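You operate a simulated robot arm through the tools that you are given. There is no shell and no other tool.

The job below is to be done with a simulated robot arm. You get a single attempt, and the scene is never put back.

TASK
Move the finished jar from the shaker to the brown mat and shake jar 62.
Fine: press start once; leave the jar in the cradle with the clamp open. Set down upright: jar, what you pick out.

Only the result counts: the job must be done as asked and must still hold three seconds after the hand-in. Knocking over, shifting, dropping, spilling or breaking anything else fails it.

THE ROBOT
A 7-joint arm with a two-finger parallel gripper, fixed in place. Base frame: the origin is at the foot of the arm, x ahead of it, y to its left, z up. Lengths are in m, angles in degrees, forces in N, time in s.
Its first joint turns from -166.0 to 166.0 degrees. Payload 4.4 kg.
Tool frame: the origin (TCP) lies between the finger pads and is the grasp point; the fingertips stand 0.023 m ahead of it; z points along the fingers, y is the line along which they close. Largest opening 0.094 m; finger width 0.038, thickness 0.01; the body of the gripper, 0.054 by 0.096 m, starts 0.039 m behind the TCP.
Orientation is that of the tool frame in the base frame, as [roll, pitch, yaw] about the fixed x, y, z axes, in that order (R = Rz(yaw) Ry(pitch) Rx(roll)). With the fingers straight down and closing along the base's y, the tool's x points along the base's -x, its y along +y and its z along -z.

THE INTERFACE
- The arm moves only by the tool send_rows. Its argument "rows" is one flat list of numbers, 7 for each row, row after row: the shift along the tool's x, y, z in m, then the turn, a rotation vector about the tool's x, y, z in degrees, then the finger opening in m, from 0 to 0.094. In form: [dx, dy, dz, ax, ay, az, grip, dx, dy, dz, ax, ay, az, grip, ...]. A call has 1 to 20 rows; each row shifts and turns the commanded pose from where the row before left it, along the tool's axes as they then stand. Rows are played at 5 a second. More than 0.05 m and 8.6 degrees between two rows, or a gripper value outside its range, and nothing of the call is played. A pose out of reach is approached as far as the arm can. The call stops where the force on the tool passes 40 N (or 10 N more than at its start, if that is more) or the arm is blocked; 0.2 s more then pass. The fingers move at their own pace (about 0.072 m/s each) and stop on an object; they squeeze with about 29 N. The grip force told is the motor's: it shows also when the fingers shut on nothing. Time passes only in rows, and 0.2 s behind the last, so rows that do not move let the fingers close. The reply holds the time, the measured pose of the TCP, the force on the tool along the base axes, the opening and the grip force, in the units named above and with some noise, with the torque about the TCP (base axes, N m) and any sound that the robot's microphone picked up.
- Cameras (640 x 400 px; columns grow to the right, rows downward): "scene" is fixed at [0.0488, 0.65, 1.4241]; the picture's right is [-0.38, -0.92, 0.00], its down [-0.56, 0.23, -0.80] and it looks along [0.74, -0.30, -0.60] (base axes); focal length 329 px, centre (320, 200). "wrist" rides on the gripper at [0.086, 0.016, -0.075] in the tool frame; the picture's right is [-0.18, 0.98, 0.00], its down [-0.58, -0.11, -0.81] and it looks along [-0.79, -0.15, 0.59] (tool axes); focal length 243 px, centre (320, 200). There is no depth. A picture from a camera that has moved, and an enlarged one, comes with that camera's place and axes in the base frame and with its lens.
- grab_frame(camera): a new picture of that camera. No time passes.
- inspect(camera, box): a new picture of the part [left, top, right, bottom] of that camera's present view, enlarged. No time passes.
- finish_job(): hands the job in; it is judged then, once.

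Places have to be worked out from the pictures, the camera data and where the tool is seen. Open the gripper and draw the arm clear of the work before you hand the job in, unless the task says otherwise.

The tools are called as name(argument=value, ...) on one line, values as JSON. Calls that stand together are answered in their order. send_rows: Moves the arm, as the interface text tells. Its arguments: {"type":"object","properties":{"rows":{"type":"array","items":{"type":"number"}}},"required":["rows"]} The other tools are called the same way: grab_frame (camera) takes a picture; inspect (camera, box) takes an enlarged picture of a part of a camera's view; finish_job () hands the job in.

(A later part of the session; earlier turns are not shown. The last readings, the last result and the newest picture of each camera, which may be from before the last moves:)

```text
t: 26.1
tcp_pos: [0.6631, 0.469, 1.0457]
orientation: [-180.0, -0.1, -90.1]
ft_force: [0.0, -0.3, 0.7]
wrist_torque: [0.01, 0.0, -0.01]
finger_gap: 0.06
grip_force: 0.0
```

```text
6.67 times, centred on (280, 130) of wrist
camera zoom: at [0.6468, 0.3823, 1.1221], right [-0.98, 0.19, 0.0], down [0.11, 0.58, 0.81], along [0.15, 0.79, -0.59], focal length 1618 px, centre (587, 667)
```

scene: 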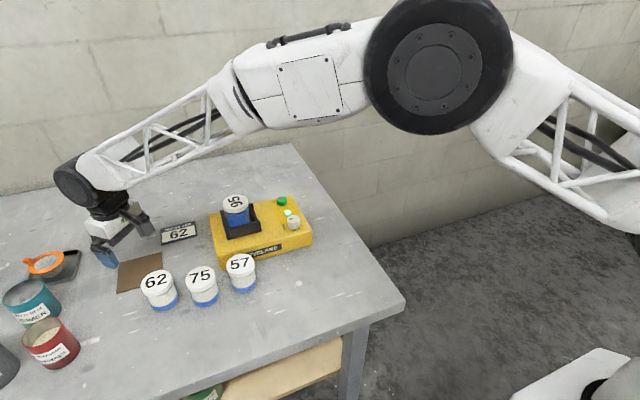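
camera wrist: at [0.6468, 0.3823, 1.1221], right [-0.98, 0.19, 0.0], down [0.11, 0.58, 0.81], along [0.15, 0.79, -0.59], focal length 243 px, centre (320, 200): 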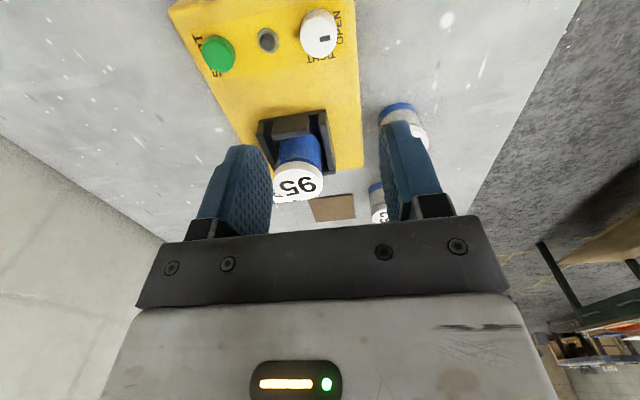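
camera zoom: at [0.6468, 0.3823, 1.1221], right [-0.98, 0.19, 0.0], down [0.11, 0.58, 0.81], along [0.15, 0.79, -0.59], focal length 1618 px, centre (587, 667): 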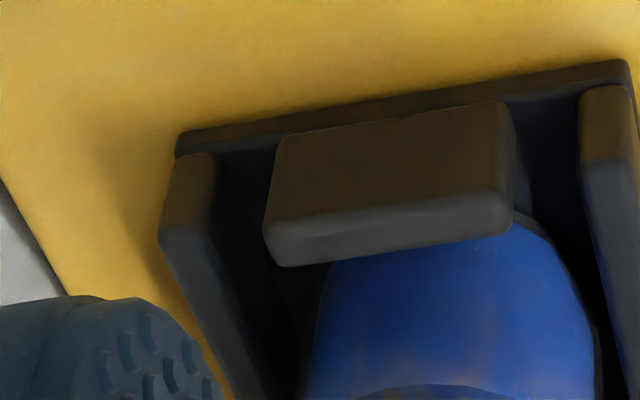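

With a third viewpoint the rays agree better: the lid top of jar 95 is at about (0.7145, 0.599, 0.935) and the cradle walls end near z 0.892. I turn the tool to the yaw that worked at the mat and hover over jar 95.

send_rows(rows=[0, 0, 0, 0, 0, 7.9, 0.08, 0, 0, 0, 0, 0, 7.9, 0.08, 0, 0, 0, 0, 0, 7.9, 0.08, 0, 0, 0, 0, 0, 7.9, 0.08, 0, 0, 0, 0, 0, 7.9, 0.08, -0.0443, 0.0144, 0, 0, 0, 0, 0.08, -0.0443, 0.0144, 0, 0, 0, 0, 0.08, -0.0443, 0.0144, 0, 0, 0, 0, 0.08, 0, 0, 0.02, 0, 0, 0, 0.08, 0, 0, 0, 0, 0, 0, 0.08])

grab_frame(camera="wrist")

inspect(camera="scene", box=[190, 135, 310, 245])

```text
t: 28.3
tcp_pos: [0.7161, 0.6007, 1.0261]
orientation: [-179.9, 0.0, -129.6]
ft_force: [-0.3, 0.0, 1.2]
wrist_torque: [-0.01, 0.01, 0.02]
finger_gap: 0.0799
grip_force: 0.1
```

```text
taken
camera wrist: at [0.6486, 0.5436, 1.1018], right [-0.64, 0.77, 0.0], down [0.45, 0.38, 0.81], along [0.62, 0.52, -0.59], focal length 243 px, centre (320, 200)
```

wrist: 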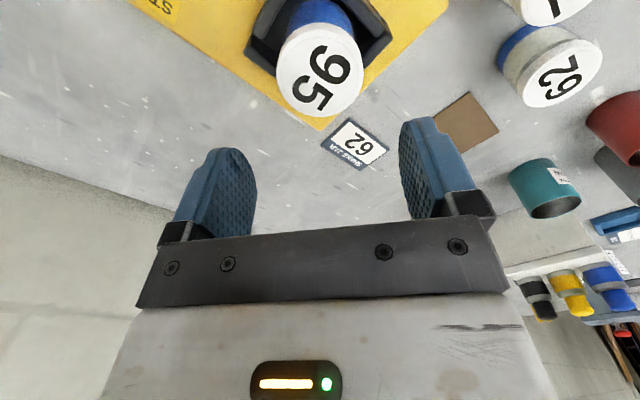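

```text
3.64 times, centred on (250, 190) of scene
camera zoom: at [0.0488, 0.65, 1.4241], right [-0.38, -0.92, 0.0], down [-0.56, 0.23, -0.8], along [0.74, -0.3, -0.6], focal length 1196 px, centre (574, 236)
```

zoom: 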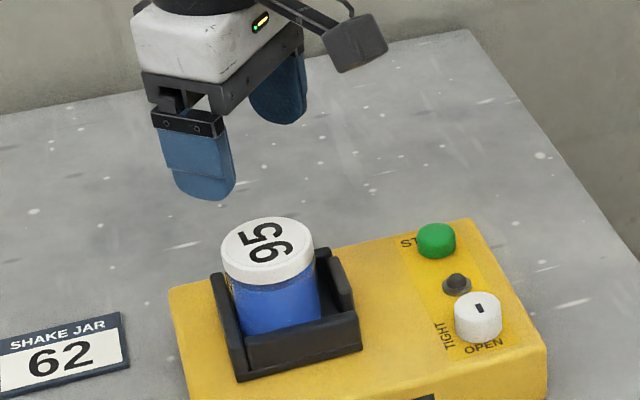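

I enlarge the lid of jar 95 and jar 62 from this view.

inspect(camera="wrist", box=[240, 0, 400, 125])

inspect(camera="wrist", box=[480, 0, 640, 120])

```text
3.20 times, centred on (320, 62) of wrist
camera zoom: at [0.6486, 0.5436, 1.1018], right [-0.64, 0.77, 0.0], down [0.45, 0.38, 0.81], along [0.62, 0.52, -0.59], focal length 776 px, centre (320, 640)
```

zoom: 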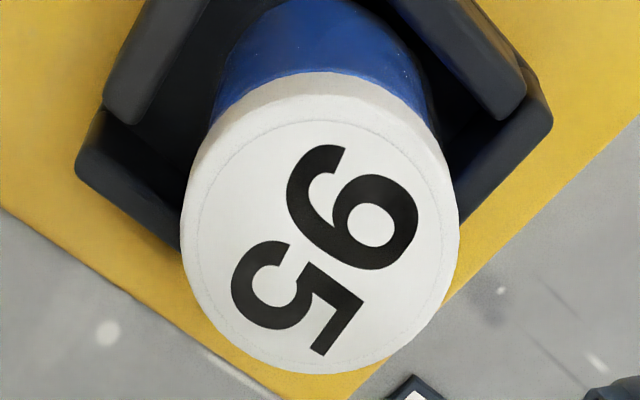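

```text
3.33 times, centred on (560, 60) of wrist
camera zoom: at [0.6486, 0.5436, 1.1018], right [-0.64, 0.77, 0.0], down [0.45, 0.38, 0.81], along [0.62, 0.52, -0.59], focal length 809 px, centre (-480, 667)
```

zoom: 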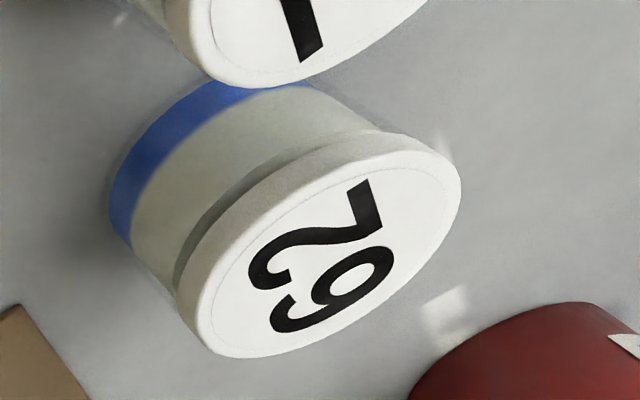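

Jar 95's lid centre is about (0.713, 0.598, 0.935). I correct by 3.6 mm and descend to TCP z 0.925, with the fingertips about 1 cm above the cradle walls.

send_rows(rows=[0.0036, 0.0005, 0.03, 0, 0, 0, 0.08, 0, 0, 0.03, 0, 0, 0, 0.08, 0, 0, 0.025, 0, 0, 0, 0.08, 0, 0, 0.015, 0, 0, 0, 0.08, 0, 0, 0, 0, 0, 0, 0.08])

grab_frame(camera="wrist")

inspect(camera="scene", box=[190, 165, 290, 245])

```text
t: 29.5
tcp_pos: [0.7122, 0.5962, 0.9233]
orientation: [-179.9, 0.0, -129.6]
ft_force: [0.2, 0.7, 0.1]
wrist_torque: [0.02, 0.01, -0.01]
finger_gap: 0.0799
grip_force: 0.1
```

```text
taken
camera wrist: at [0.6452, 0.5396, 1.0011], right [-0.64, 0.77, 0.0], down [0.45, 0.38, 0.81], along [0.62, 0.52, -0.59], focal length 243 px, centre (320, 200)
```

wrist: 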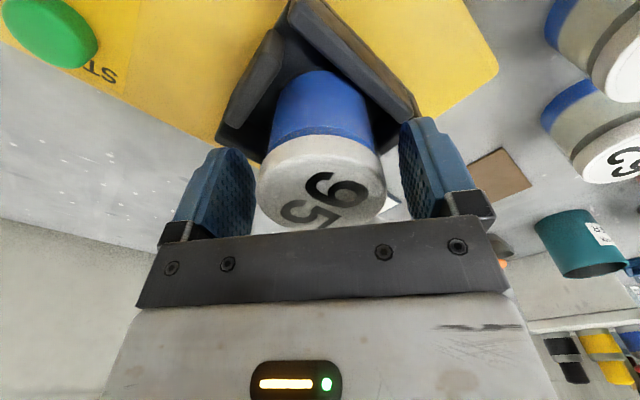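

```text
5.00 times, centred on (240, 205) of scene
camera zoom: at [0.0488, 0.65, 1.4241], right [-0.38, -0.92, 0.0], down [-0.56, 0.23, -0.8], along [0.74, -0.3, -0.6], focal length 1644 px, centre (720, 175)
```

zoom: 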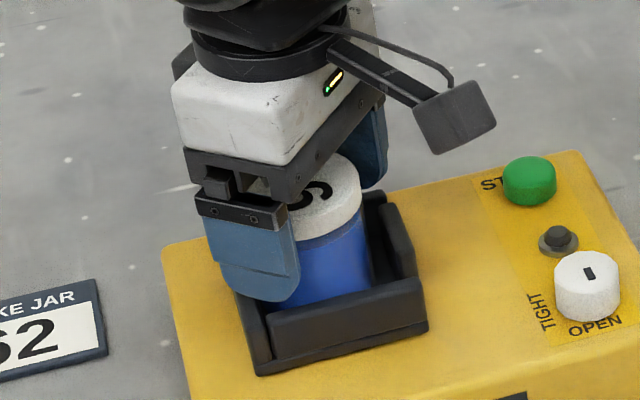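

The lid sits between the pads with nothing touching. I close in steps.

send_rows(rows=[0, 0, 0, 0, 0, 0, 0.07, 0, 0, 0, 0, 0, 0, 0.064, 0, 0, 0, 0, 0, 0, 0.058, 0, 0, 0, 0, 0, 0, 0.052, 0, 0, 0, 0, 0, 0, 0.05])

```text
t: 30.7
tcp_pos: [0.7127, 0.5965, 0.9242]
orientation: [-179.9, 0.1, -129.6]
ft_force: [-0.3, -0.3, 1.4]
wrist_torque: [0.03, 0.06, 0.02]
finger_gap: 0.0587
grip_force: 28.7
```

Jar 95 is held at 0.0587 with no side load. I lift straight up slowly first, then higher.

send_rows(rows=[0, 0, -0.01, 0, 0, 0, 0.05, 0, 0, -0.015, 0, 0, 0, 0.05, 0, 0, -0.02, 0, 0, 0, 0.05, 0, 0, -0.03, 0, 0, 0, 0.05, 0, 0, -0.03, 0, 0, 0, 0.05, 0, 0, 0, 0, 0, 0, 0.05])

grab_frame(camera="wrist")

grab_frame(camera="scene")

```text
t: 32.1
tcp_pos: [0.7159, 0.597, 1.0295]
orientation: [-179.9, 0.0, -129.7]
ft_force: [-0.7, 0.1, -1.7]
wrist_torque: [-0.02, -0.01, 0.01]
finger_gap: 0.059
grip_force: 29.2
```

```text
taken
camera wrist: at [0.647, 0.5401, 1.1058], right [-0.64, 0.77, 0.0], down [0.45, 0.38, 0.81], along [0.62, 0.52, -0.59], focal length 243 px, centre (320, 200)
```

wrist: 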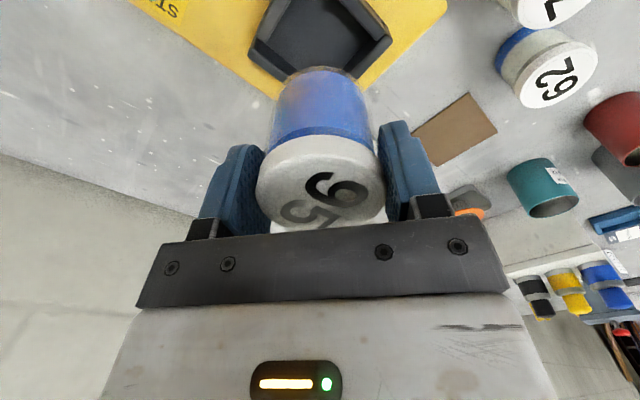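

```text
taken
```

scene: 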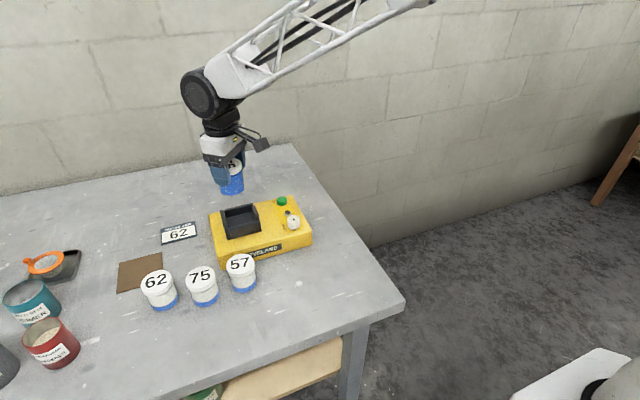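

Jar 95 hangs upright and free. I carry it at this height to above the mat centre (0.6995, 0.846).

send_rows(rows=[-0.0304, 0.0284, 0, 0, 0, 0, 0.05, -0.0304, 0.0284, 0, 0, 0, 0, 0.05, -0.0304, 0.0284, 0, 0, 0, 0, 0.05, -0.0304, 0.0284, 0, 0, 0, 0, 0.05, -0.0304, 0.0284, 0, 0, 0, 0, 0.05, -0.0304, 0.0284, 0, 0, 0, 0, 0.05, 0, 0, 0, 0, 0, 0, 0.05, 0, 0, 0, 0, 0, 0, 0.05])

grab_frame(camera="wrist")

grab_frame(camera="scene")

```text
t: 33.9
tcp_pos: [0.6969, 0.846, 1.0327]
orientation: [-179.8, 0.0, -129.7]
ft_force: [-0.6, 0.2, -2.1]
wrist_torque: [0.03, 0.0, 0.01]
finger_gap: 0.0588
grip_force: 29.1
```

```text
taken
camera wrist: at [0.6295, 0.7893, 1.1079], right [-0.64, 0.77, 0.0], down [0.45, 0.38, 0.81], along [0.62, 0.52, -0.59], focal length 243 px, centre (320, 200)
```

wrist: 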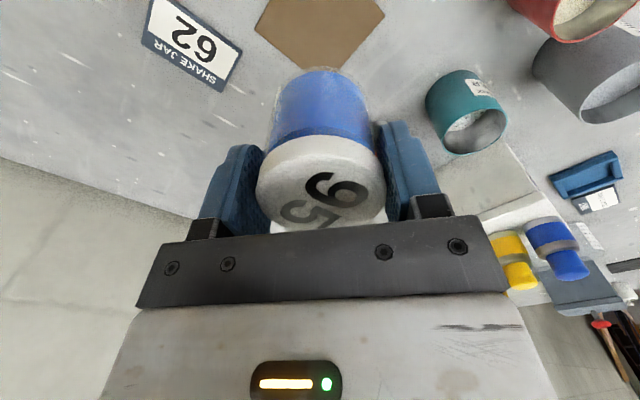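

```text
taken
```

scene: 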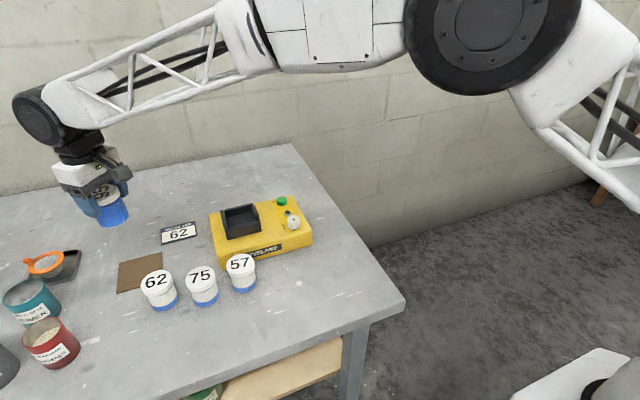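

It hovers over the mat. I lower to about 1.5 cm above the expected contact and look from both cameras.

send_rows(rows=[0, 0, 0.04, 0, 0, 0, 0.05, 0, 0, 0.04, 0, 0, 0, 0.05, 0, 0, 0.04, 0, 0, 0, 0.05, 0, 0, 0.025, 0, 0, 0, 0.05, 0, 0, 0, 0, 0, 0, 0.05])

grab_frame(camera="wrist")

inspect(camera="scene", box=[80, 200, 220, 310])

```text
t: 35.1
tcp_pos: [0.6968, 0.8466, 0.884]
orientation: [-179.9, 0.0, -129.5]
ft_force: [-0.1, 0.0, -2.2]
wrist_torque: [0.0, 0.04, 0.02]
finger_gap: 0.0588
grip_force: 28.8
```

```text
taken
camera wrist: at [0.6291, 0.7895, 0.9599], right [-0.64, 0.77, 0.0], down [0.45, 0.38, 0.81], along [0.62, 0.52, -0.59], focal length 243 px, centre (320, 200)
```

wrist: 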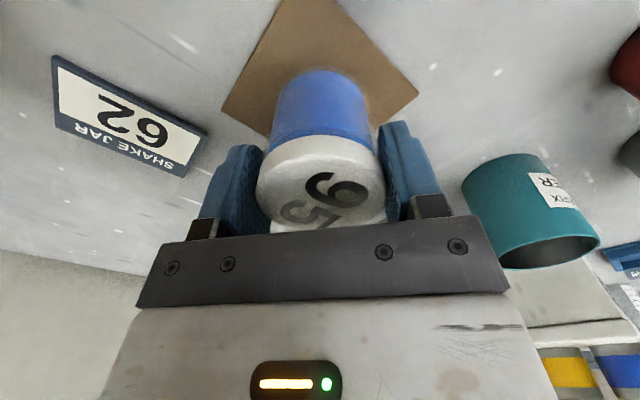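

```text
3.64 times, centred on (150, 255) of scene
camera zoom: at [0.0488, 0.65, 1.4241], right [-0.38, -0.92, 0.0], down [-0.56, 0.23, -0.8], along [0.74, -0.3, -0.6], focal length 1196 px, centre (938, 0)
```

zoom: 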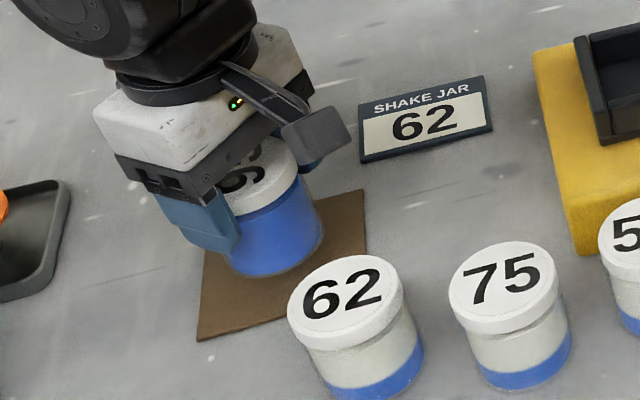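

The jar is over the mat with clearance to jar 62. I lower in small steps watching the vertical force.

send_rows(rows=[0, 0, 0.004, 0, 0, 0, 0.05, 0, 0, 0.004, 0, 0, 0, 0.05, 0, 0, 0.003, 0, 0, 0, 0.05, 0, 0, 0, 0, 0, 0, 0.05])

```text
t: 36.1
tcp_pos: [0.6988, 0.8463, 0.8733]
orientation: [-179.9, -0.1, -129.6]
ft_force: [-0.4, 0.0, -1.2]
wrist_torque: [0.04, -0.02, 0.0]
finger_gap: 0.0587
grip_force: 28.7
```

No contact yet at z 0.873; I continue by 3 mm.

send_rows(rows=[0, 0, 0.0015, 0, 0, 0, 0.05, 0, 0, 0.0015, 0, 0, 0, 0.05, 0, 0, 0, 0, 0, 0, 0.05])

inspect(camera="scene", box=[120, 225, 190, 295])

```text
t: 36.9
tcp_pos: [0.6985, 0.8466, 0.8715]
orientation: [-179.9, -0.1, -129.5]
ft_force: [-0.2, 0.0, -1.9]
wrist_torque: [-0.01, 0.02, 0.01]
finger_gap: 0.0589
grip_force: 28.8
```

```text
5.71 times, centred on (155, 260) of scene
camera zoom: at [0.0488, 0.65, 1.4241], right [-0.38, -0.92, 0.0], down [-0.56, 0.23, -0.8], along [0.74, -0.3, -0.6], focal length 1879 px, centre (1263, -143)
```

zoom: 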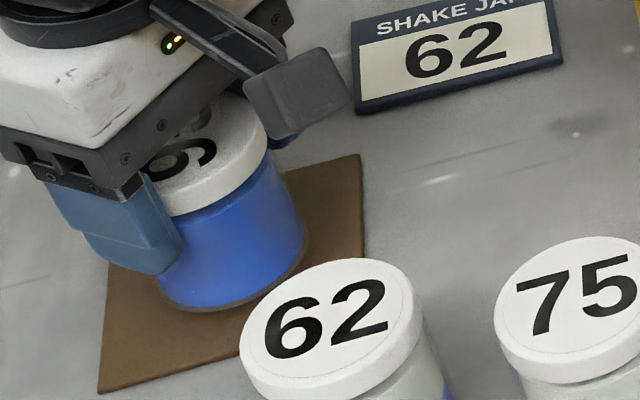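

Still no contact at 0.8715; the bottom edge is close to the mat. I go on in 1.5 mm steps.

send_rows(rows=[0, 0, 0.0015, 0, 0, 0, 0.05, 0, 0, 0.0015, 0, 0, 0, 0.05, 0, 0, 0, 0, 0, 0, 0.05])

```text
t: 37.7
tcp_pos: [0.6984, 0.8468, 0.8683]
orientation: [-179.9, 0.0, -129.5]
ft_force: [-0.9, -0.7, -2.0]
wrist_torque: [-0.07, -0.02, -0.01]
finger_gap: 0.0588
grip_force: 28.9
```

No contact at 0.868 yet; another 3 mm in small steps.

send_rows(rows=[0, 0, 0.001, 0, 0, 0, 0.05, 0, 0, 0.001, 0, 0, 0, 0.05, 0, 0, 0.001, 0, 0, 0, 0.05, 0, 0, 0, 0, 0, 0, 0.05])

inspect(camera="scene", box=[120, 225, 190, 295])

```text
t: 38.7
tcp_pos: [0.6994, 0.8448, 0.8647]
orientation: [-179.9, -0.1, -129.6]
ft_force: [0.3, -0.2, -1.9]
wrist_torque: [0.02, 0.01, 0.0]
finger_gap: 0.0592
grip_force: 29.0
```

```text
5.71 times, centred on (155, 260) of scene
camera zoom: at [0.0488, 0.65, 1.4241], right [-0.38, -0.92, 0.0], down [-0.56, 0.23, -0.8], along [0.74, -0.3, -0.6], focal length 1879 px, centre (1263, -143)
```

zoom: 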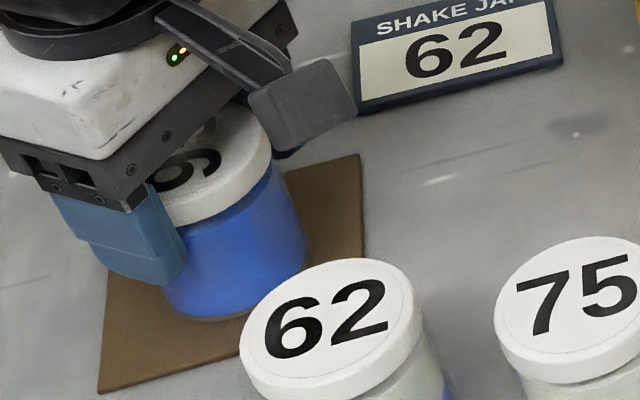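

Still hanging free at 0.8647, and the bottom must be within a few mm of the mat. I continue with 1 mm steps.

send_rows(rows=[0, 0, 0.001, 0, 0, 0, 0.05, 0, 0, 0.001, 0, 0, 0, 0.05, 0, 0, 0, 0, 0, 0, 0.05])

```text
t: 39.5
tcp_pos: [0.6984, 0.8463, 0.8643]
orientation: [-179.8, 0.0, -129.6]
ft_force: [-2.2, -3.6, 10.9]
wrist_torque: [-0.15, 0.29, 0.01]
finger_gap: 0.0588
grip_force: 29.1
```

Contact: 13 N upward, so the jar stands on the mat. I ease off half a millimetre and open the fingers gently, then rise straight up.

send_rows(rows=[0, 0, -0.0005, 0, 0, 0, 0.05, 0, 0, 0, 0, 0, 0, 0.062, 0, 0, 0, 0, 0, 0, 0.07, 0, 0, 0, 0, 0, 0, 0.08, 0, 0, 0, 0, 0, 0, 0.08])

grab_frame(camera="wrist")

```text
t: 40.7
tcp_pos: [0.6986, 0.845, 0.864]
orientation: [-180.0, 0.0, -129.7]
ft_force: [-0.4, -0.6, 0.3]
wrist_torque: [0.01, 0.02, 0.02]
finger_gap: 0.0801
grip_force: 0.1
```

```text
taken
camera wrist: at [0.6306, 0.7889, 0.9397], right [-0.64, 0.77, 0.0], down [0.45, 0.38, 0.81], along [0.62, 0.52, -0.59], focal length 243 px, centre (320, 200)
```

wrist: 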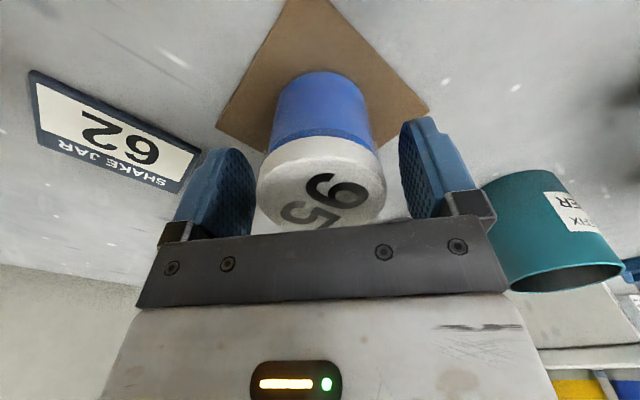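

Released; jar 95 stands on the mat. I rise straight up and move over jar 62.

send_rows(rows=[0, 0, -0.02, 0, 0, 0, 0.08, 0, 0, -0.04, 0, 0, 0, 0.08, 0, 0, -0.04, 0, 0, 0, 0.08, 0, 0, -0.04, 0, 0, 0, 0.08, 0.0369, 0.0174, 0, 0, 0, 0, 0.08, 0.0369, 0.0174, 0, 0, 0, 0, 0.08, 0.0369, 0.0174, 0, 0, 0, 0, 0.08, 0, 0, 0, 0, 0, 0, 0.08])

grab_frame(camera="wrist")

grab_frame(camera="scene")

```text
t: 42.5
tcp_pos: [0.5856, 0.7927, 1.0051]
orientation: [-179.9, 0.0, -129.5]
ft_force: [-0.4, 0.1, 0.2]
wrist_torque: [0.0, -0.03, 0.01]
finger_gap: 0.0801
grip_force: 0.1
```

```text
taken
camera wrist: at [0.5183, 0.7351, 1.0816], right [-0.64, 0.77, 0.0], down [0.45, 0.38, 0.81], along [0.62, 0.52, -0.59], focal length 243 px, centre (320, 200)
```

wrist: 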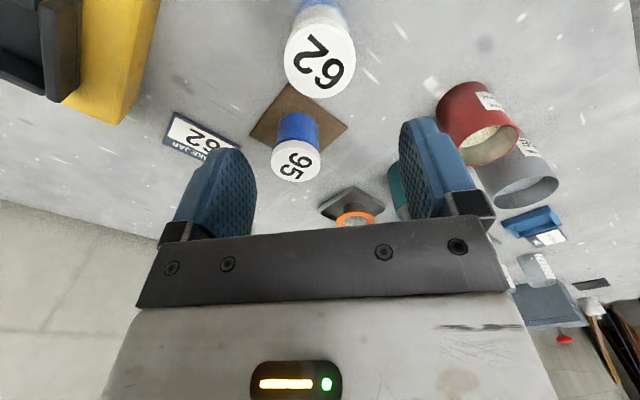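

```text
taken
```

scene: 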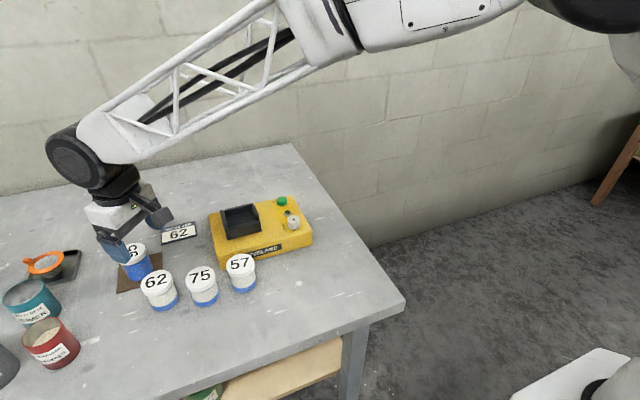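

Jar 95 stands upright on the mat. I enlarge jar 62 and jar 95 in the wrist view for precise positions.

inspect(camera="wrist", box=[260, 0, 380, 110])

inspect(camera="wrist", box=[240, 75, 360, 190])

inspect(camera="scene", box=[100, 220, 220, 320])

```text
3.64 times, centred on (320, 55) of wrist
camera zoom: at [0.5183, 0.7351, 1.0816], right [-0.64, 0.77, 0.0], down [0.45, 0.38, 0.81], along [0.62, 0.52, -0.59], focal length 882 px, centre (320, 727)
```

zoom: 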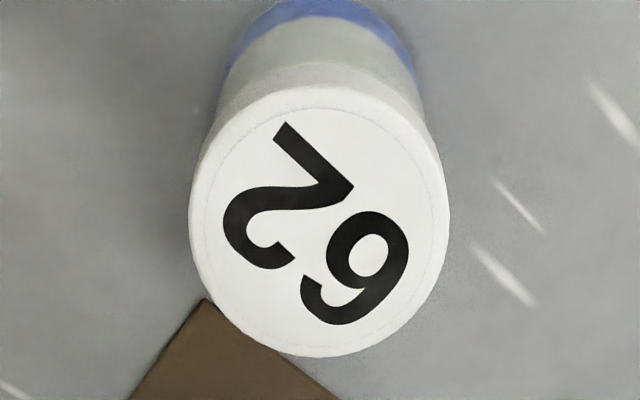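

```text
3.48 times, centred on (300, 132) of wrist
camera zoom: at [0.5183, 0.7351, 1.0816], right [-0.64, 0.77, 0.0], down [0.45, 0.38, 0.81], along [0.62, 0.52, -0.59], focal length 844 px, centre (390, 435)
```

zoom: 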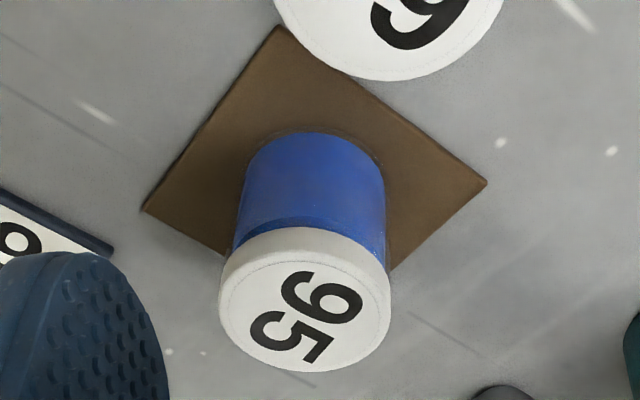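

```text
4.00 times, centred on (160, 270) of scene
camera zoom: at [0.0488, 0.65, 1.4241], right [-0.38, -0.92, 0.0], down [-0.56, 0.23, -0.8], along [0.74, -0.3, -0.6], focal length 1315 px, centre (960, -80)
```

zoom: 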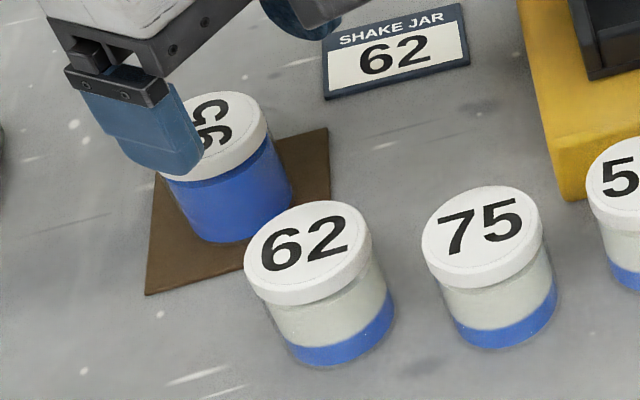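

Jar 95 is well within the mat. Jar 62's lid centre works out at about (0.589, 0.795), top z about 0.873. I correct by 5 mm and descend to just above grasp height.

send_rows(rows=[-0.0054, -0.0007, 0.03, 0, 0, 0, 0.08, 0, 0, 0.04, 0, 0, 0, 0.08, 0, 0, 0.04, 0, 0, 0, 0.08, 0, 0, 0.02, 0, 0, 0, 0.08, 0, 0, 0, 0, 0, 0, 0.08])

grab_frame(camera="wrist")

inspect(camera="scene", box=[100, 220, 220, 320])

```text
t: 43.7
tcp_pos: [0.5917, 0.7967, 0.8745]
orientation: [-179.8, 0.0, -129.6]
ft_force: [0.2, 0.3, -0.5]
wrist_torque: [0.0, 0.0, 0.01]
finger_gap: 0.0802
grip_force: 0.1
```

```text
taken
camera wrist: at [0.5239, 0.74, 0.9501], right [-0.64, 0.77, 0.0], down [0.45, 0.38, 0.81], along [0.62, 0.52, -0.59], focal length 243 px, centre (320, 200)
```

wrist: 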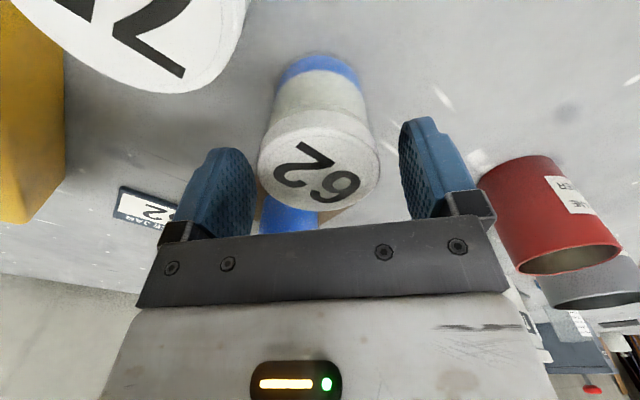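

```text
4.00 times, centred on (160, 270) of scene
camera zoom: at [0.0488, 0.65, 1.4241], right [-0.38, -0.92, 0.0], down [-0.56, 0.23, -0.8], along [0.74, -0.3, -0.6], focal length 1315 px, centre (960, -80)
```

zoom: 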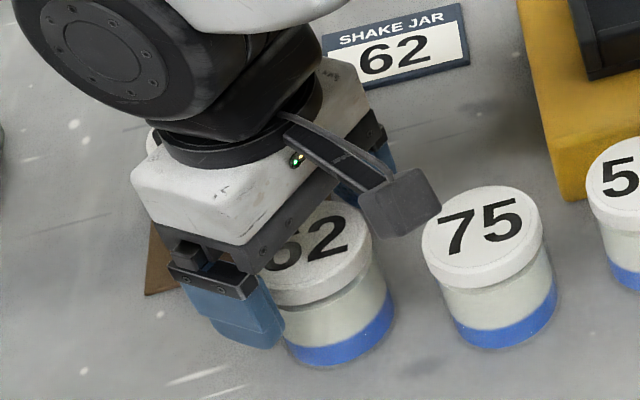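

The jar is centred along the closing axis; I enlarge to check the other direction before lowering further.

inspect(camera="wrist", box=[240, 90, 400, 220])

```text
3.08 times, centred on (320, 155) of wrist
camera zoom: at [0.5239, 0.74, 0.9501], right [-0.64, 0.77, 0.0], down [0.45, 0.38, 0.81], along [0.62, 0.52, -0.59], focal length 746 px, centre (320, 338)
```

zoom: 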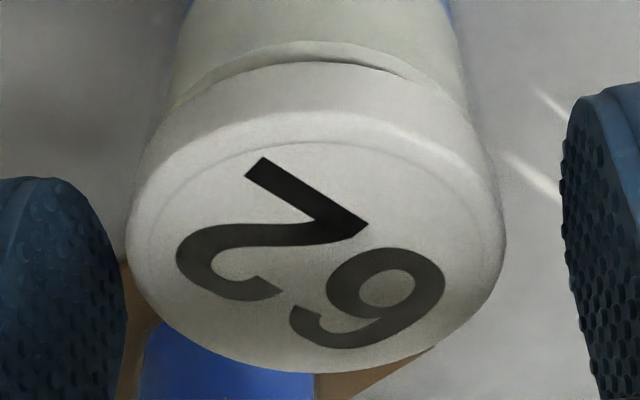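

I lower the last 12 mm and compare this view with the one I had at jar 95's grasp, so that both jars sit the same way in the hand.

send_rows(rows=[0, 0, 0.006, 0, 0, 0, 0.08, 0, 0, 0.0062, 0, 0, 0, 0.08, 0, 0, 0, 0, 0, 0, 0.08])

grab_frame(camera="wrist")

inspect(camera="wrist", box=[240, 90, 400, 240])

```text
t: 44.5
tcp_pos: [0.5911, 0.7976, 0.8622]
orientation: [-179.9, -0.1, -129.5]
ft_force: [0.6, 0.4, 0.1]
wrist_torque: [0.02, 0.02, 0.02]
finger_gap: 0.08
grip_force: 0.0
```

```text
taken
camera wrist: at [0.5239, 0.7406, 0.9377], right [-0.64, 0.77, 0.0], down [0.45, 0.38, 0.81], along [0.62, 0.52, -0.59], focal length 243 px, centre (320, 200)
```

wrist: 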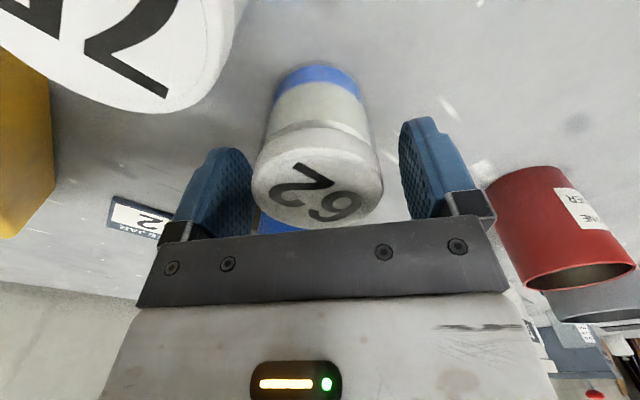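

```text
2.67 times, centred on (320, 165) of wrist
camera zoom: at [0.5239, 0.7406, 0.9377], right [-0.64, 0.77, 0.0], down [0.45, 0.38, 0.81], along [0.62, 0.52, -0.59], focal length 647 px, centre (320, 293)
```

zoom: 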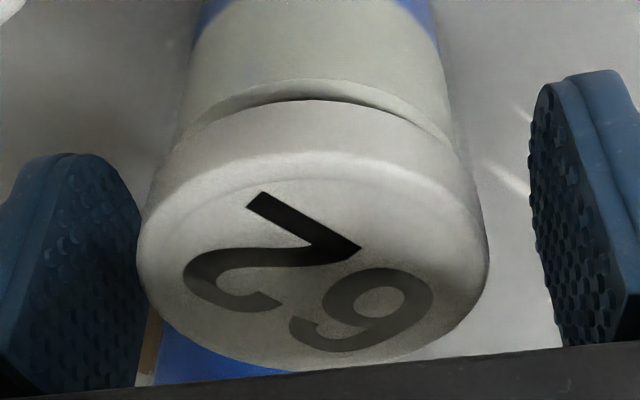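

Compared with jar 95, jar 62 sits about 2 mm nearer to the camera, 1 mm to one side and 2 mm lower relative to the TCP. I apply that correction and look again before closing.

send_rows(rows=[0.002, -0.0012, 0.002, 0, 0, 0, 0.08, 0, 0, 0, 0, 0, 0, 0.08])

grab_frame(camera="wrist")

```text
t: 45.1
tcp_pos: [0.5912, 0.7944, 0.8592]
orientation: [-179.9, 0.0, -129.7]
ft_force: [0.1, -0.3, 0.5]
wrist_torque: [-0.02, -0.01, -0.02]
finger_gap: 0.08
grip_force: 0.0
```

```text
taken
camera wrist: at [0.5237, 0.7385, 0.9352], right [-0.64, 0.77, 0.0], down [0.45, 0.38, 0.81], along [0.62, 0.52, -0.59], focal length 243 px, centre (320, 200)
```

wrist: 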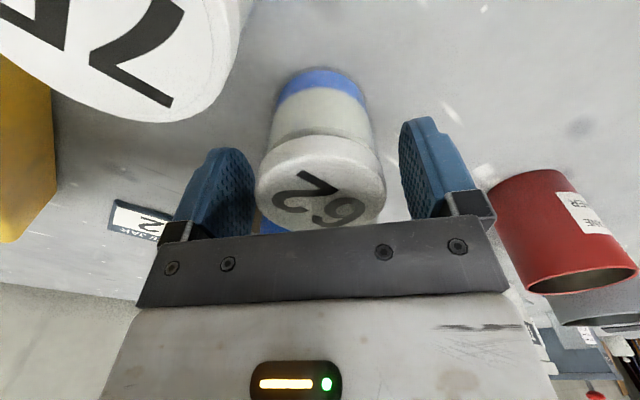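

Now it matches jar 95's view (lid from column 255 to 386, rim at row 136). I close the fingers in steps.

send_rows(rows=[0, 0, 0, 0, 0, 0, 0.07, 0, 0, 0, 0, 0, 0, 0.064, 0, 0, 0, 0, 0, 0, 0.058, 0, 0, 0, 0, 0, 0, 0.052, 0, 0, 0, 0, 0, 0, 0.05])

```text
t: 46.3
tcp_pos: [0.5919, 0.795, 0.8583]
orientation: [-179.9, -0.1, -129.6]
ft_force: [0.7, -2.1, 1.2]
wrist_torque: [0.01, 0.0, 0.01]
finger_gap: 0.0592
grip_force: 29.3
```

Jar 62 is held at 0.0592. I lift it straight up.

send_rows(rows=[0, 0, -0.01, 0, 0, 0, 0.05, 0, 0, -0.03, 0, 0, 0, 0.05, 0, 0, -0.04, 0, 0, 0, 0.05, 0, 0, -0.04, 0, 0, 0, 0.05, 0, 0, -0.04, 0, 0, 0, 0.05, 0, 0, -0.01, 0, 0, 0, 0.05, 0, 0, 0, 0, 0, 0, 0.05])

grab_frame(camera="wrist")

grab_frame(camera="scene")

```text
t: 47.9
tcp_pos: [0.5908, 0.7961, 1.0312]
orientation: [-179.9, 0.0, -129.6]
ft_force: [-0.2, 0.3, -2.0]
wrist_torque: [0.0, 0.03, -0.03]
finger_gap: 0.0591
grip_force: 29.3
```

```text
taken
camera wrist: at [0.5227, 0.739, 1.1068], right [-0.64, 0.77, 0.0], down [0.45, 0.38, 0.81], along [0.62, 0.52, -0.59], focal length 243 px, centre (320, 200)
```

wrist: 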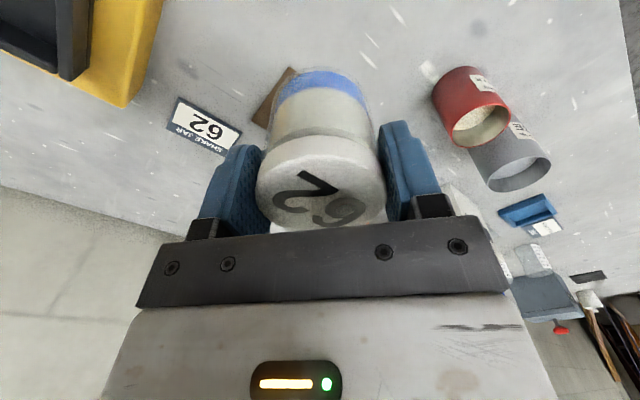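

```text
taken
```

scene: 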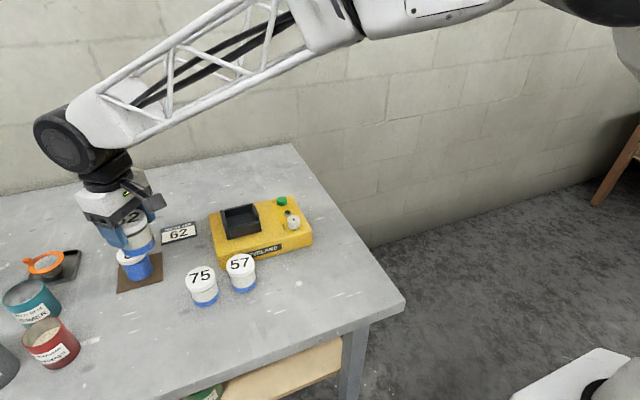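

Jar 62 sits in the hand exactly like jar 95 did. I move back by the exact reverse offsets to above the cradle, where jar 95 stood.

send_rows(rows=[0.01502, -0.04414, 0, 0, 0, 0, 0.05, 0.01502, -0.04414, 0, 0, 0, 0, 0.05, 0.01502, -0.04414, 0, 0, 0, 0, 0.05, 0.01502, -0.04414, 0, 0, 0, 0, 0.05, 0.01502, -0.04414, 0, 0, 0, 0, 0.05, 0, 0, 0, 0, 0, 0, 0.05, 0, 0, 0, 0, 0, 0, 0.05])

grab_frame(camera="wrist")

inspect(camera="scene", box=[190, 135, 310, 245])

```text
t: 49.5
tcp_pos: [0.7111, 0.5949, 1.0295]
orientation: [-179.8, -0.1, -129.6]
ft_force: [1.4, -0.7, -2.3]
wrist_torque: [-0.03, -0.01, 0.0]
finger_gap: 0.0591
grip_force: 29.1
```

```text
taken
camera wrist: at [0.6441, 0.5389, 1.1057], right [-0.64, 0.77, 0.0], down [0.45, 0.38, 0.81], along [0.62, 0.52, -0.59], focal length 243 px, centre (320, 200)
```

wrist: 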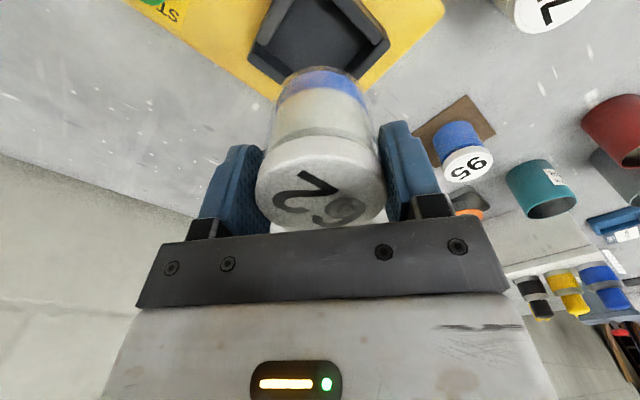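

```text
3.64 times, centred on (250, 190) of scene
camera zoom: at [0.0488, 0.65, 1.4241], right [-0.38, -0.92, 0.0], down [-0.56, 0.23, -0.8], along [0.74, -0.3, -0.6], focal length 1196 px, centre (574, 236)
```

zoom: 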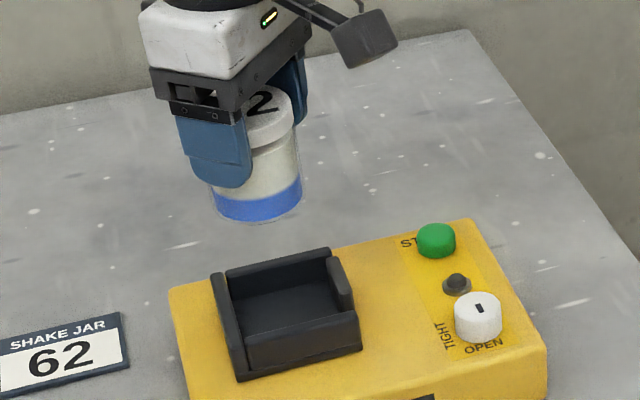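

I enlarge the empty cradle under the jar, in the wrist and scene views, to confirm alignment before lowering.

inspect(camera="wrist", box=[230, 0, 410, 110])

inspect(camera="scene", box=[205, 190, 275, 245])

```text
3.56 times, centred on (320, 55) of wrist
camera zoom: at [0.6441, 0.5389, 1.1057], right [-0.64, 0.77, 0.0], down [0.45, 0.38, 0.81], along [0.62, 0.52, -0.59], focal length 863 px, centre (320, 716)
```

zoom: 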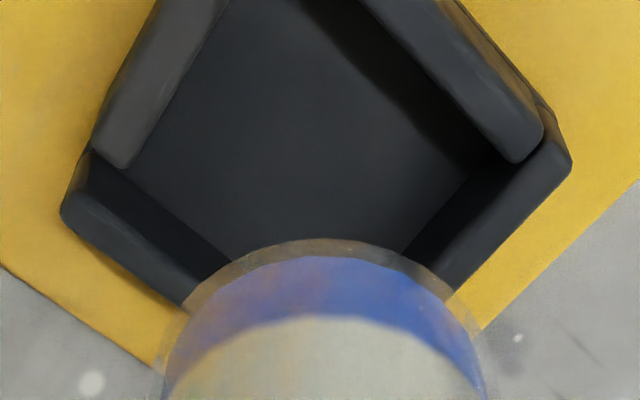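

```text
7.27 times, centred on (240, 218) of scene
camera zoom: at [0.0488, 0.65, 1.4241], right [-0.38, -0.92, 0.0], down [-0.56, 0.23, -0.8], along [0.74, -0.3, -0.6], focal length 2392 px, centre (902, 73)
```

zoom: 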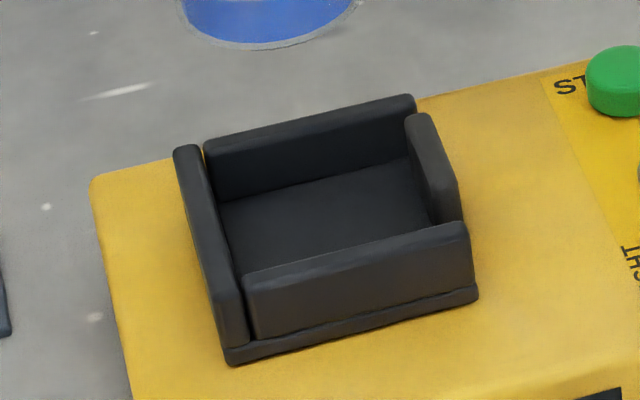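

The cradle interior comes out as x 0.678–0.747, y 0.557–0.626, so I shift about 2.7 mm toward -y for even clearance. I lower until the jar bottom is just above the walls and look.

send_rows(rows=[0.0018, -0.0021, 0.02, 0, 0, 0, 0.05, 0, 0, 0.03, 0, 0, 0, 0.05, 0, 0, 0.026, 0, 0, 0, 0.05, 0, 0, 0, 0, 0, 0, 0.05])

inspect(camera="wrist", box=[210, 0, 430, 150])

inspect(camera="scene", box=[200, 175, 280, 245])

```text
t: 50.5
tcp_pos: [0.7112, 0.5933, 0.9543]
orientation: [-179.9, -0.1, -129.6]
ft_force: [0.1, 0.5, -2.1]
wrist_torque: [-0.01, 0.0, 0.0]
finger_gap: 0.0589
grip_force: 28.5
```

```text
2.67 times, centred on (320, 75) of wrist
camera zoom: at [0.6441, 0.5369, 1.0286], right [-0.64, 0.77, 0.0], down [0.45, 0.38, 0.81], along [0.62, 0.52, -0.59], focal length 647 px, centre (320, 533)
```

zoom: 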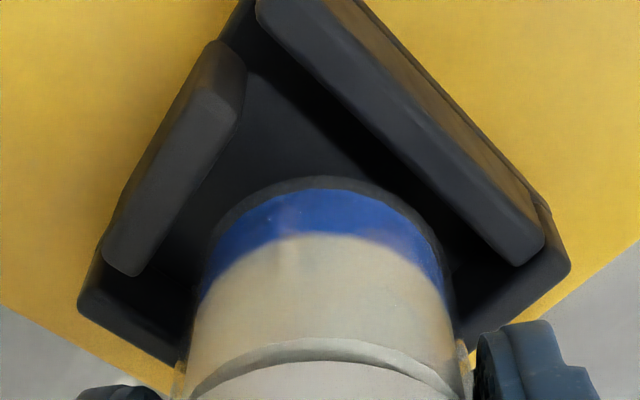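

```text
5.71 times, centred on (240, 210) of scene
camera zoom: at [0.0488, 0.65, 1.4241], right [-0.38, -0.92, 0.0], down [-0.56, 0.23, -0.8], along [0.74, -0.3, -0.6], focal length 1879 px, centre (777, 143)
```

zoom: 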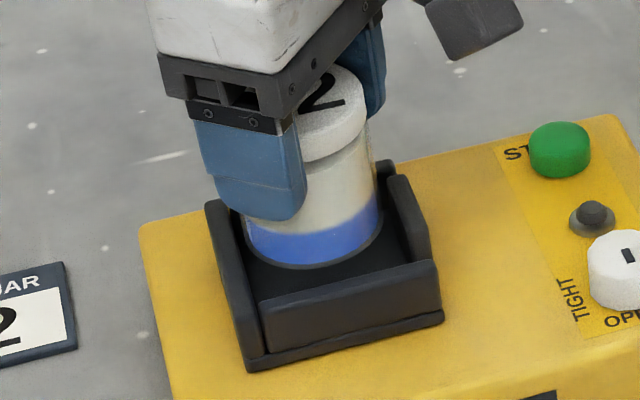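

Seen from here the jar has about 4–7 mm clearance to each wall. I nudge 1 mm in +x and lower 2 cm in small steps.

send_rows(rows=[-0.0008, -0.0009, 0.003, 0, 0, 0, 0.05, 0, 0, 0.005, 0, 0, 0, 0.05, 0, 0, 0.005, 0, 0, 0, 0.05, 0, 0, 0.005, 0, 0, 0, 0.05, 0, 0, 0, 0, 0, 0, 0.05])

inspect(camera="scene", box=[200, 175, 280, 245])

```text
t: 51.7
tcp_pos: [0.7148, 0.5917, 0.9358]
orientation: [-179.9, 0.0, -129.5]
ft_force: [0.7, 0.3, -2.2]
wrist_torque: [0.02, -0.02, 0.0]
finger_gap: 0.0591
grip_force: 29.6
```

```text
5.71 times, centred on (240, 210) of scene
camera zoom: at [0.0488, 0.65, 1.4241], right [-0.38, -0.92, 0.0], down [-0.56, 0.23, -0.8], along [0.74, -0.3, -0.6], focal length 1879 px, centre (777, 143)
```

zoom: 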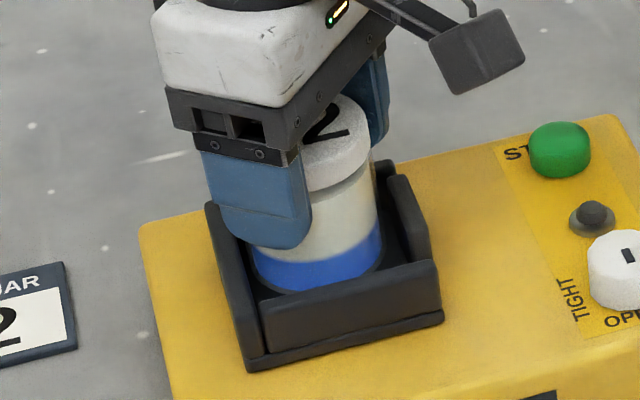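

The jar is inside the walls without contact. I continue with 2 mm steps.

send_rows(rows=[0, 0, 0.002, 0, 0, 0, 0.05, 0, 0, 0.002, 0, 0, 0, 0.05, 0, 0, 0.002, 0, 0, 0, 0.05, 0, 0, 0.002, 0, 0, 0, 0.05, 0, 0, 0, 0, 0, 0, 0.05])

```text
t: 52.9
tcp_pos: [0.7151, 0.594, 0.9278]
orientation: [-179.9, 0.0, -129.6]
ft_force: [0.3, -1.5, -1.9]
wrist_torque: [0.0, 0.01, 0.0]
finger_gap: 0.0589
grip_force: 29.3
```

Still free at 0.928; I step down by 1 mm at a time.

send_rows(rows=[0, 0, 0.001, 0, 0, 0, 0.05, 0, 0, 0.001, 0, 0, 0, 0.05, 0, 0, 0.001, 0, 0, 0, 0.05, 0, 0, 0, 0, 0, 0, 0.05])

```text
t: 53.9
tcp_pos: [0.7156, 0.5942, 0.9228]
orientation: [-179.9, 0.0, -129.6]
ft_force: [-1.5, -0.4, -2.1]
wrist_torque: [-0.01, 0.0, 0.03]
finger_gap: 0.0591
grip_force: 29.4
```

No contact yet at 0.923–0.925; two more millimetres.

send_rows(rows=[0, 0, 0.001, 0, 0, 0, 0.05, 0, 0, 0.001, 0, 0, 0, 0.05, 0, 0, 0, 0, 0, 0, 0.05])

inspect(camera="scene", box=[200, 175, 280, 245])

```text
t: 54.7
tcp_pos: [0.7154, 0.5935, 0.9247]
orientation: [-179.8, 0.1, -129.6]
ft_force: [0.1, -2.6, 10.8]
wrist_torque: [-0.09, 0.28, 0.01]
finger_gap: 0.0593
grip_force: 29.0
```

```text
5.71 times, centred on (240, 210) of scene
camera zoom: at [0.0488, 0.65, 1.4241], right [-0.38, -0.92, 0.0], down [-0.56, 0.23, -0.8], along [0.74, -0.3, -0.6], focal length 1879 px, centre (777, 143)
```

zoom: 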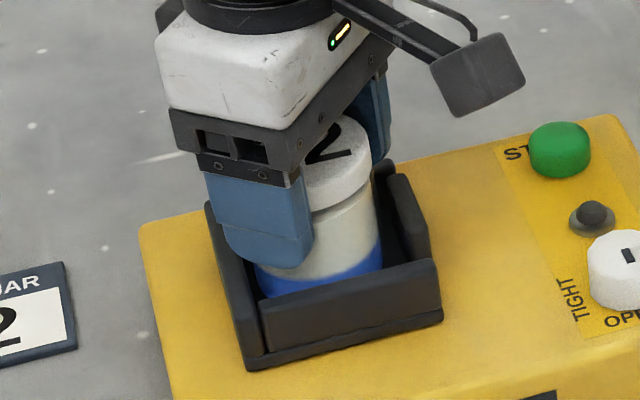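

Contact at the expected height with a 13 N push: jar 62 stands on the cradle floor. I ease off, open gently and rise.

send_rows(rows=[0, 0, -0.0005, 0, 0, 0, 0.05, 0, 0, 0, 0, 0, 0, 0.062, 0, 0, 0, 0, 0, 0, 0.068, 0, 0, 0, 0, 0, 0, 0.075, 0, 0, 0, 0, 0, 0, 0.075, 0, 0, -0.01, 0, 0, 0, 0.075, 0, 0, -0.03, 0, 0, 0, 0.075, 0, 0, -0.04, 0, 0, 0, 0.075, 0, 0, -0.03, 0, 0, 0, 0.075, 0, 0, 0, 0, 0, 0, 0.075])

grab_frame(camera="wrist")

inspect(camera="scene", box=[200, 175, 280, 245])

```text
t: 56.9
tcp_pos: [0.7144, 0.5937, 1.0349]
orientation: [-180.0, 0.0, -129.6]
ft_force: [-0.2, -0.1, -0.4]
wrist_torque: [-0.03, -0.02, -0.02]
finger_gap: 0.0752
grip_force: 0.0
```

```text
taken
camera wrist: at [0.6467, 0.5374, 1.11], right [-0.64, 0.77, 0.0], down [0.45, 0.38, 0.81], along [0.62, 0.52, -0.59], focal length 243 px, centre (320, 200)
```

wrist: 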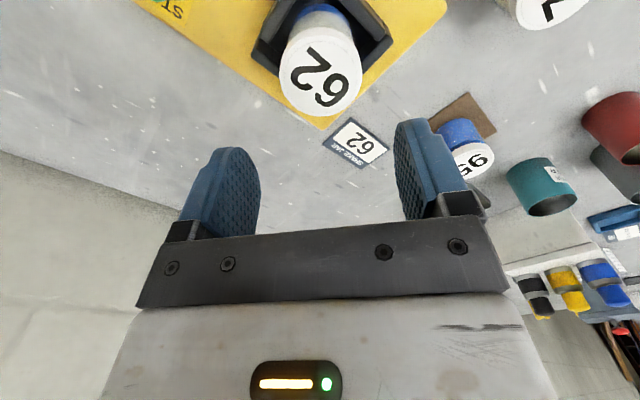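

```text
5.71 times, centred on (240, 210) of scene
camera zoom: at [0.0488, 0.65, 1.4241], right [-0.38, -0.92, 0.0], down [-0.56, 0.23, -0.8], along [0.74, -0.3, -0.6], focal length 1879 px, centre (777, 143)
```

zoom: 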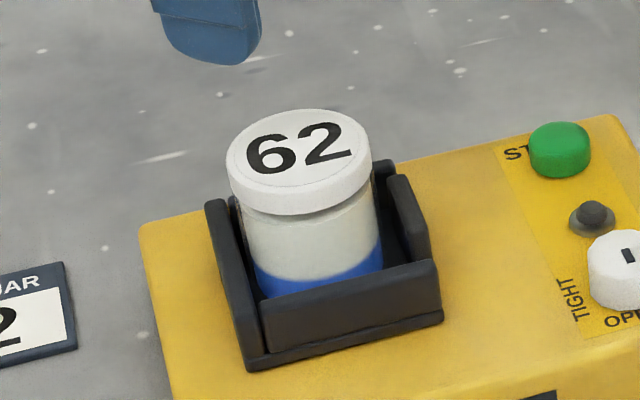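

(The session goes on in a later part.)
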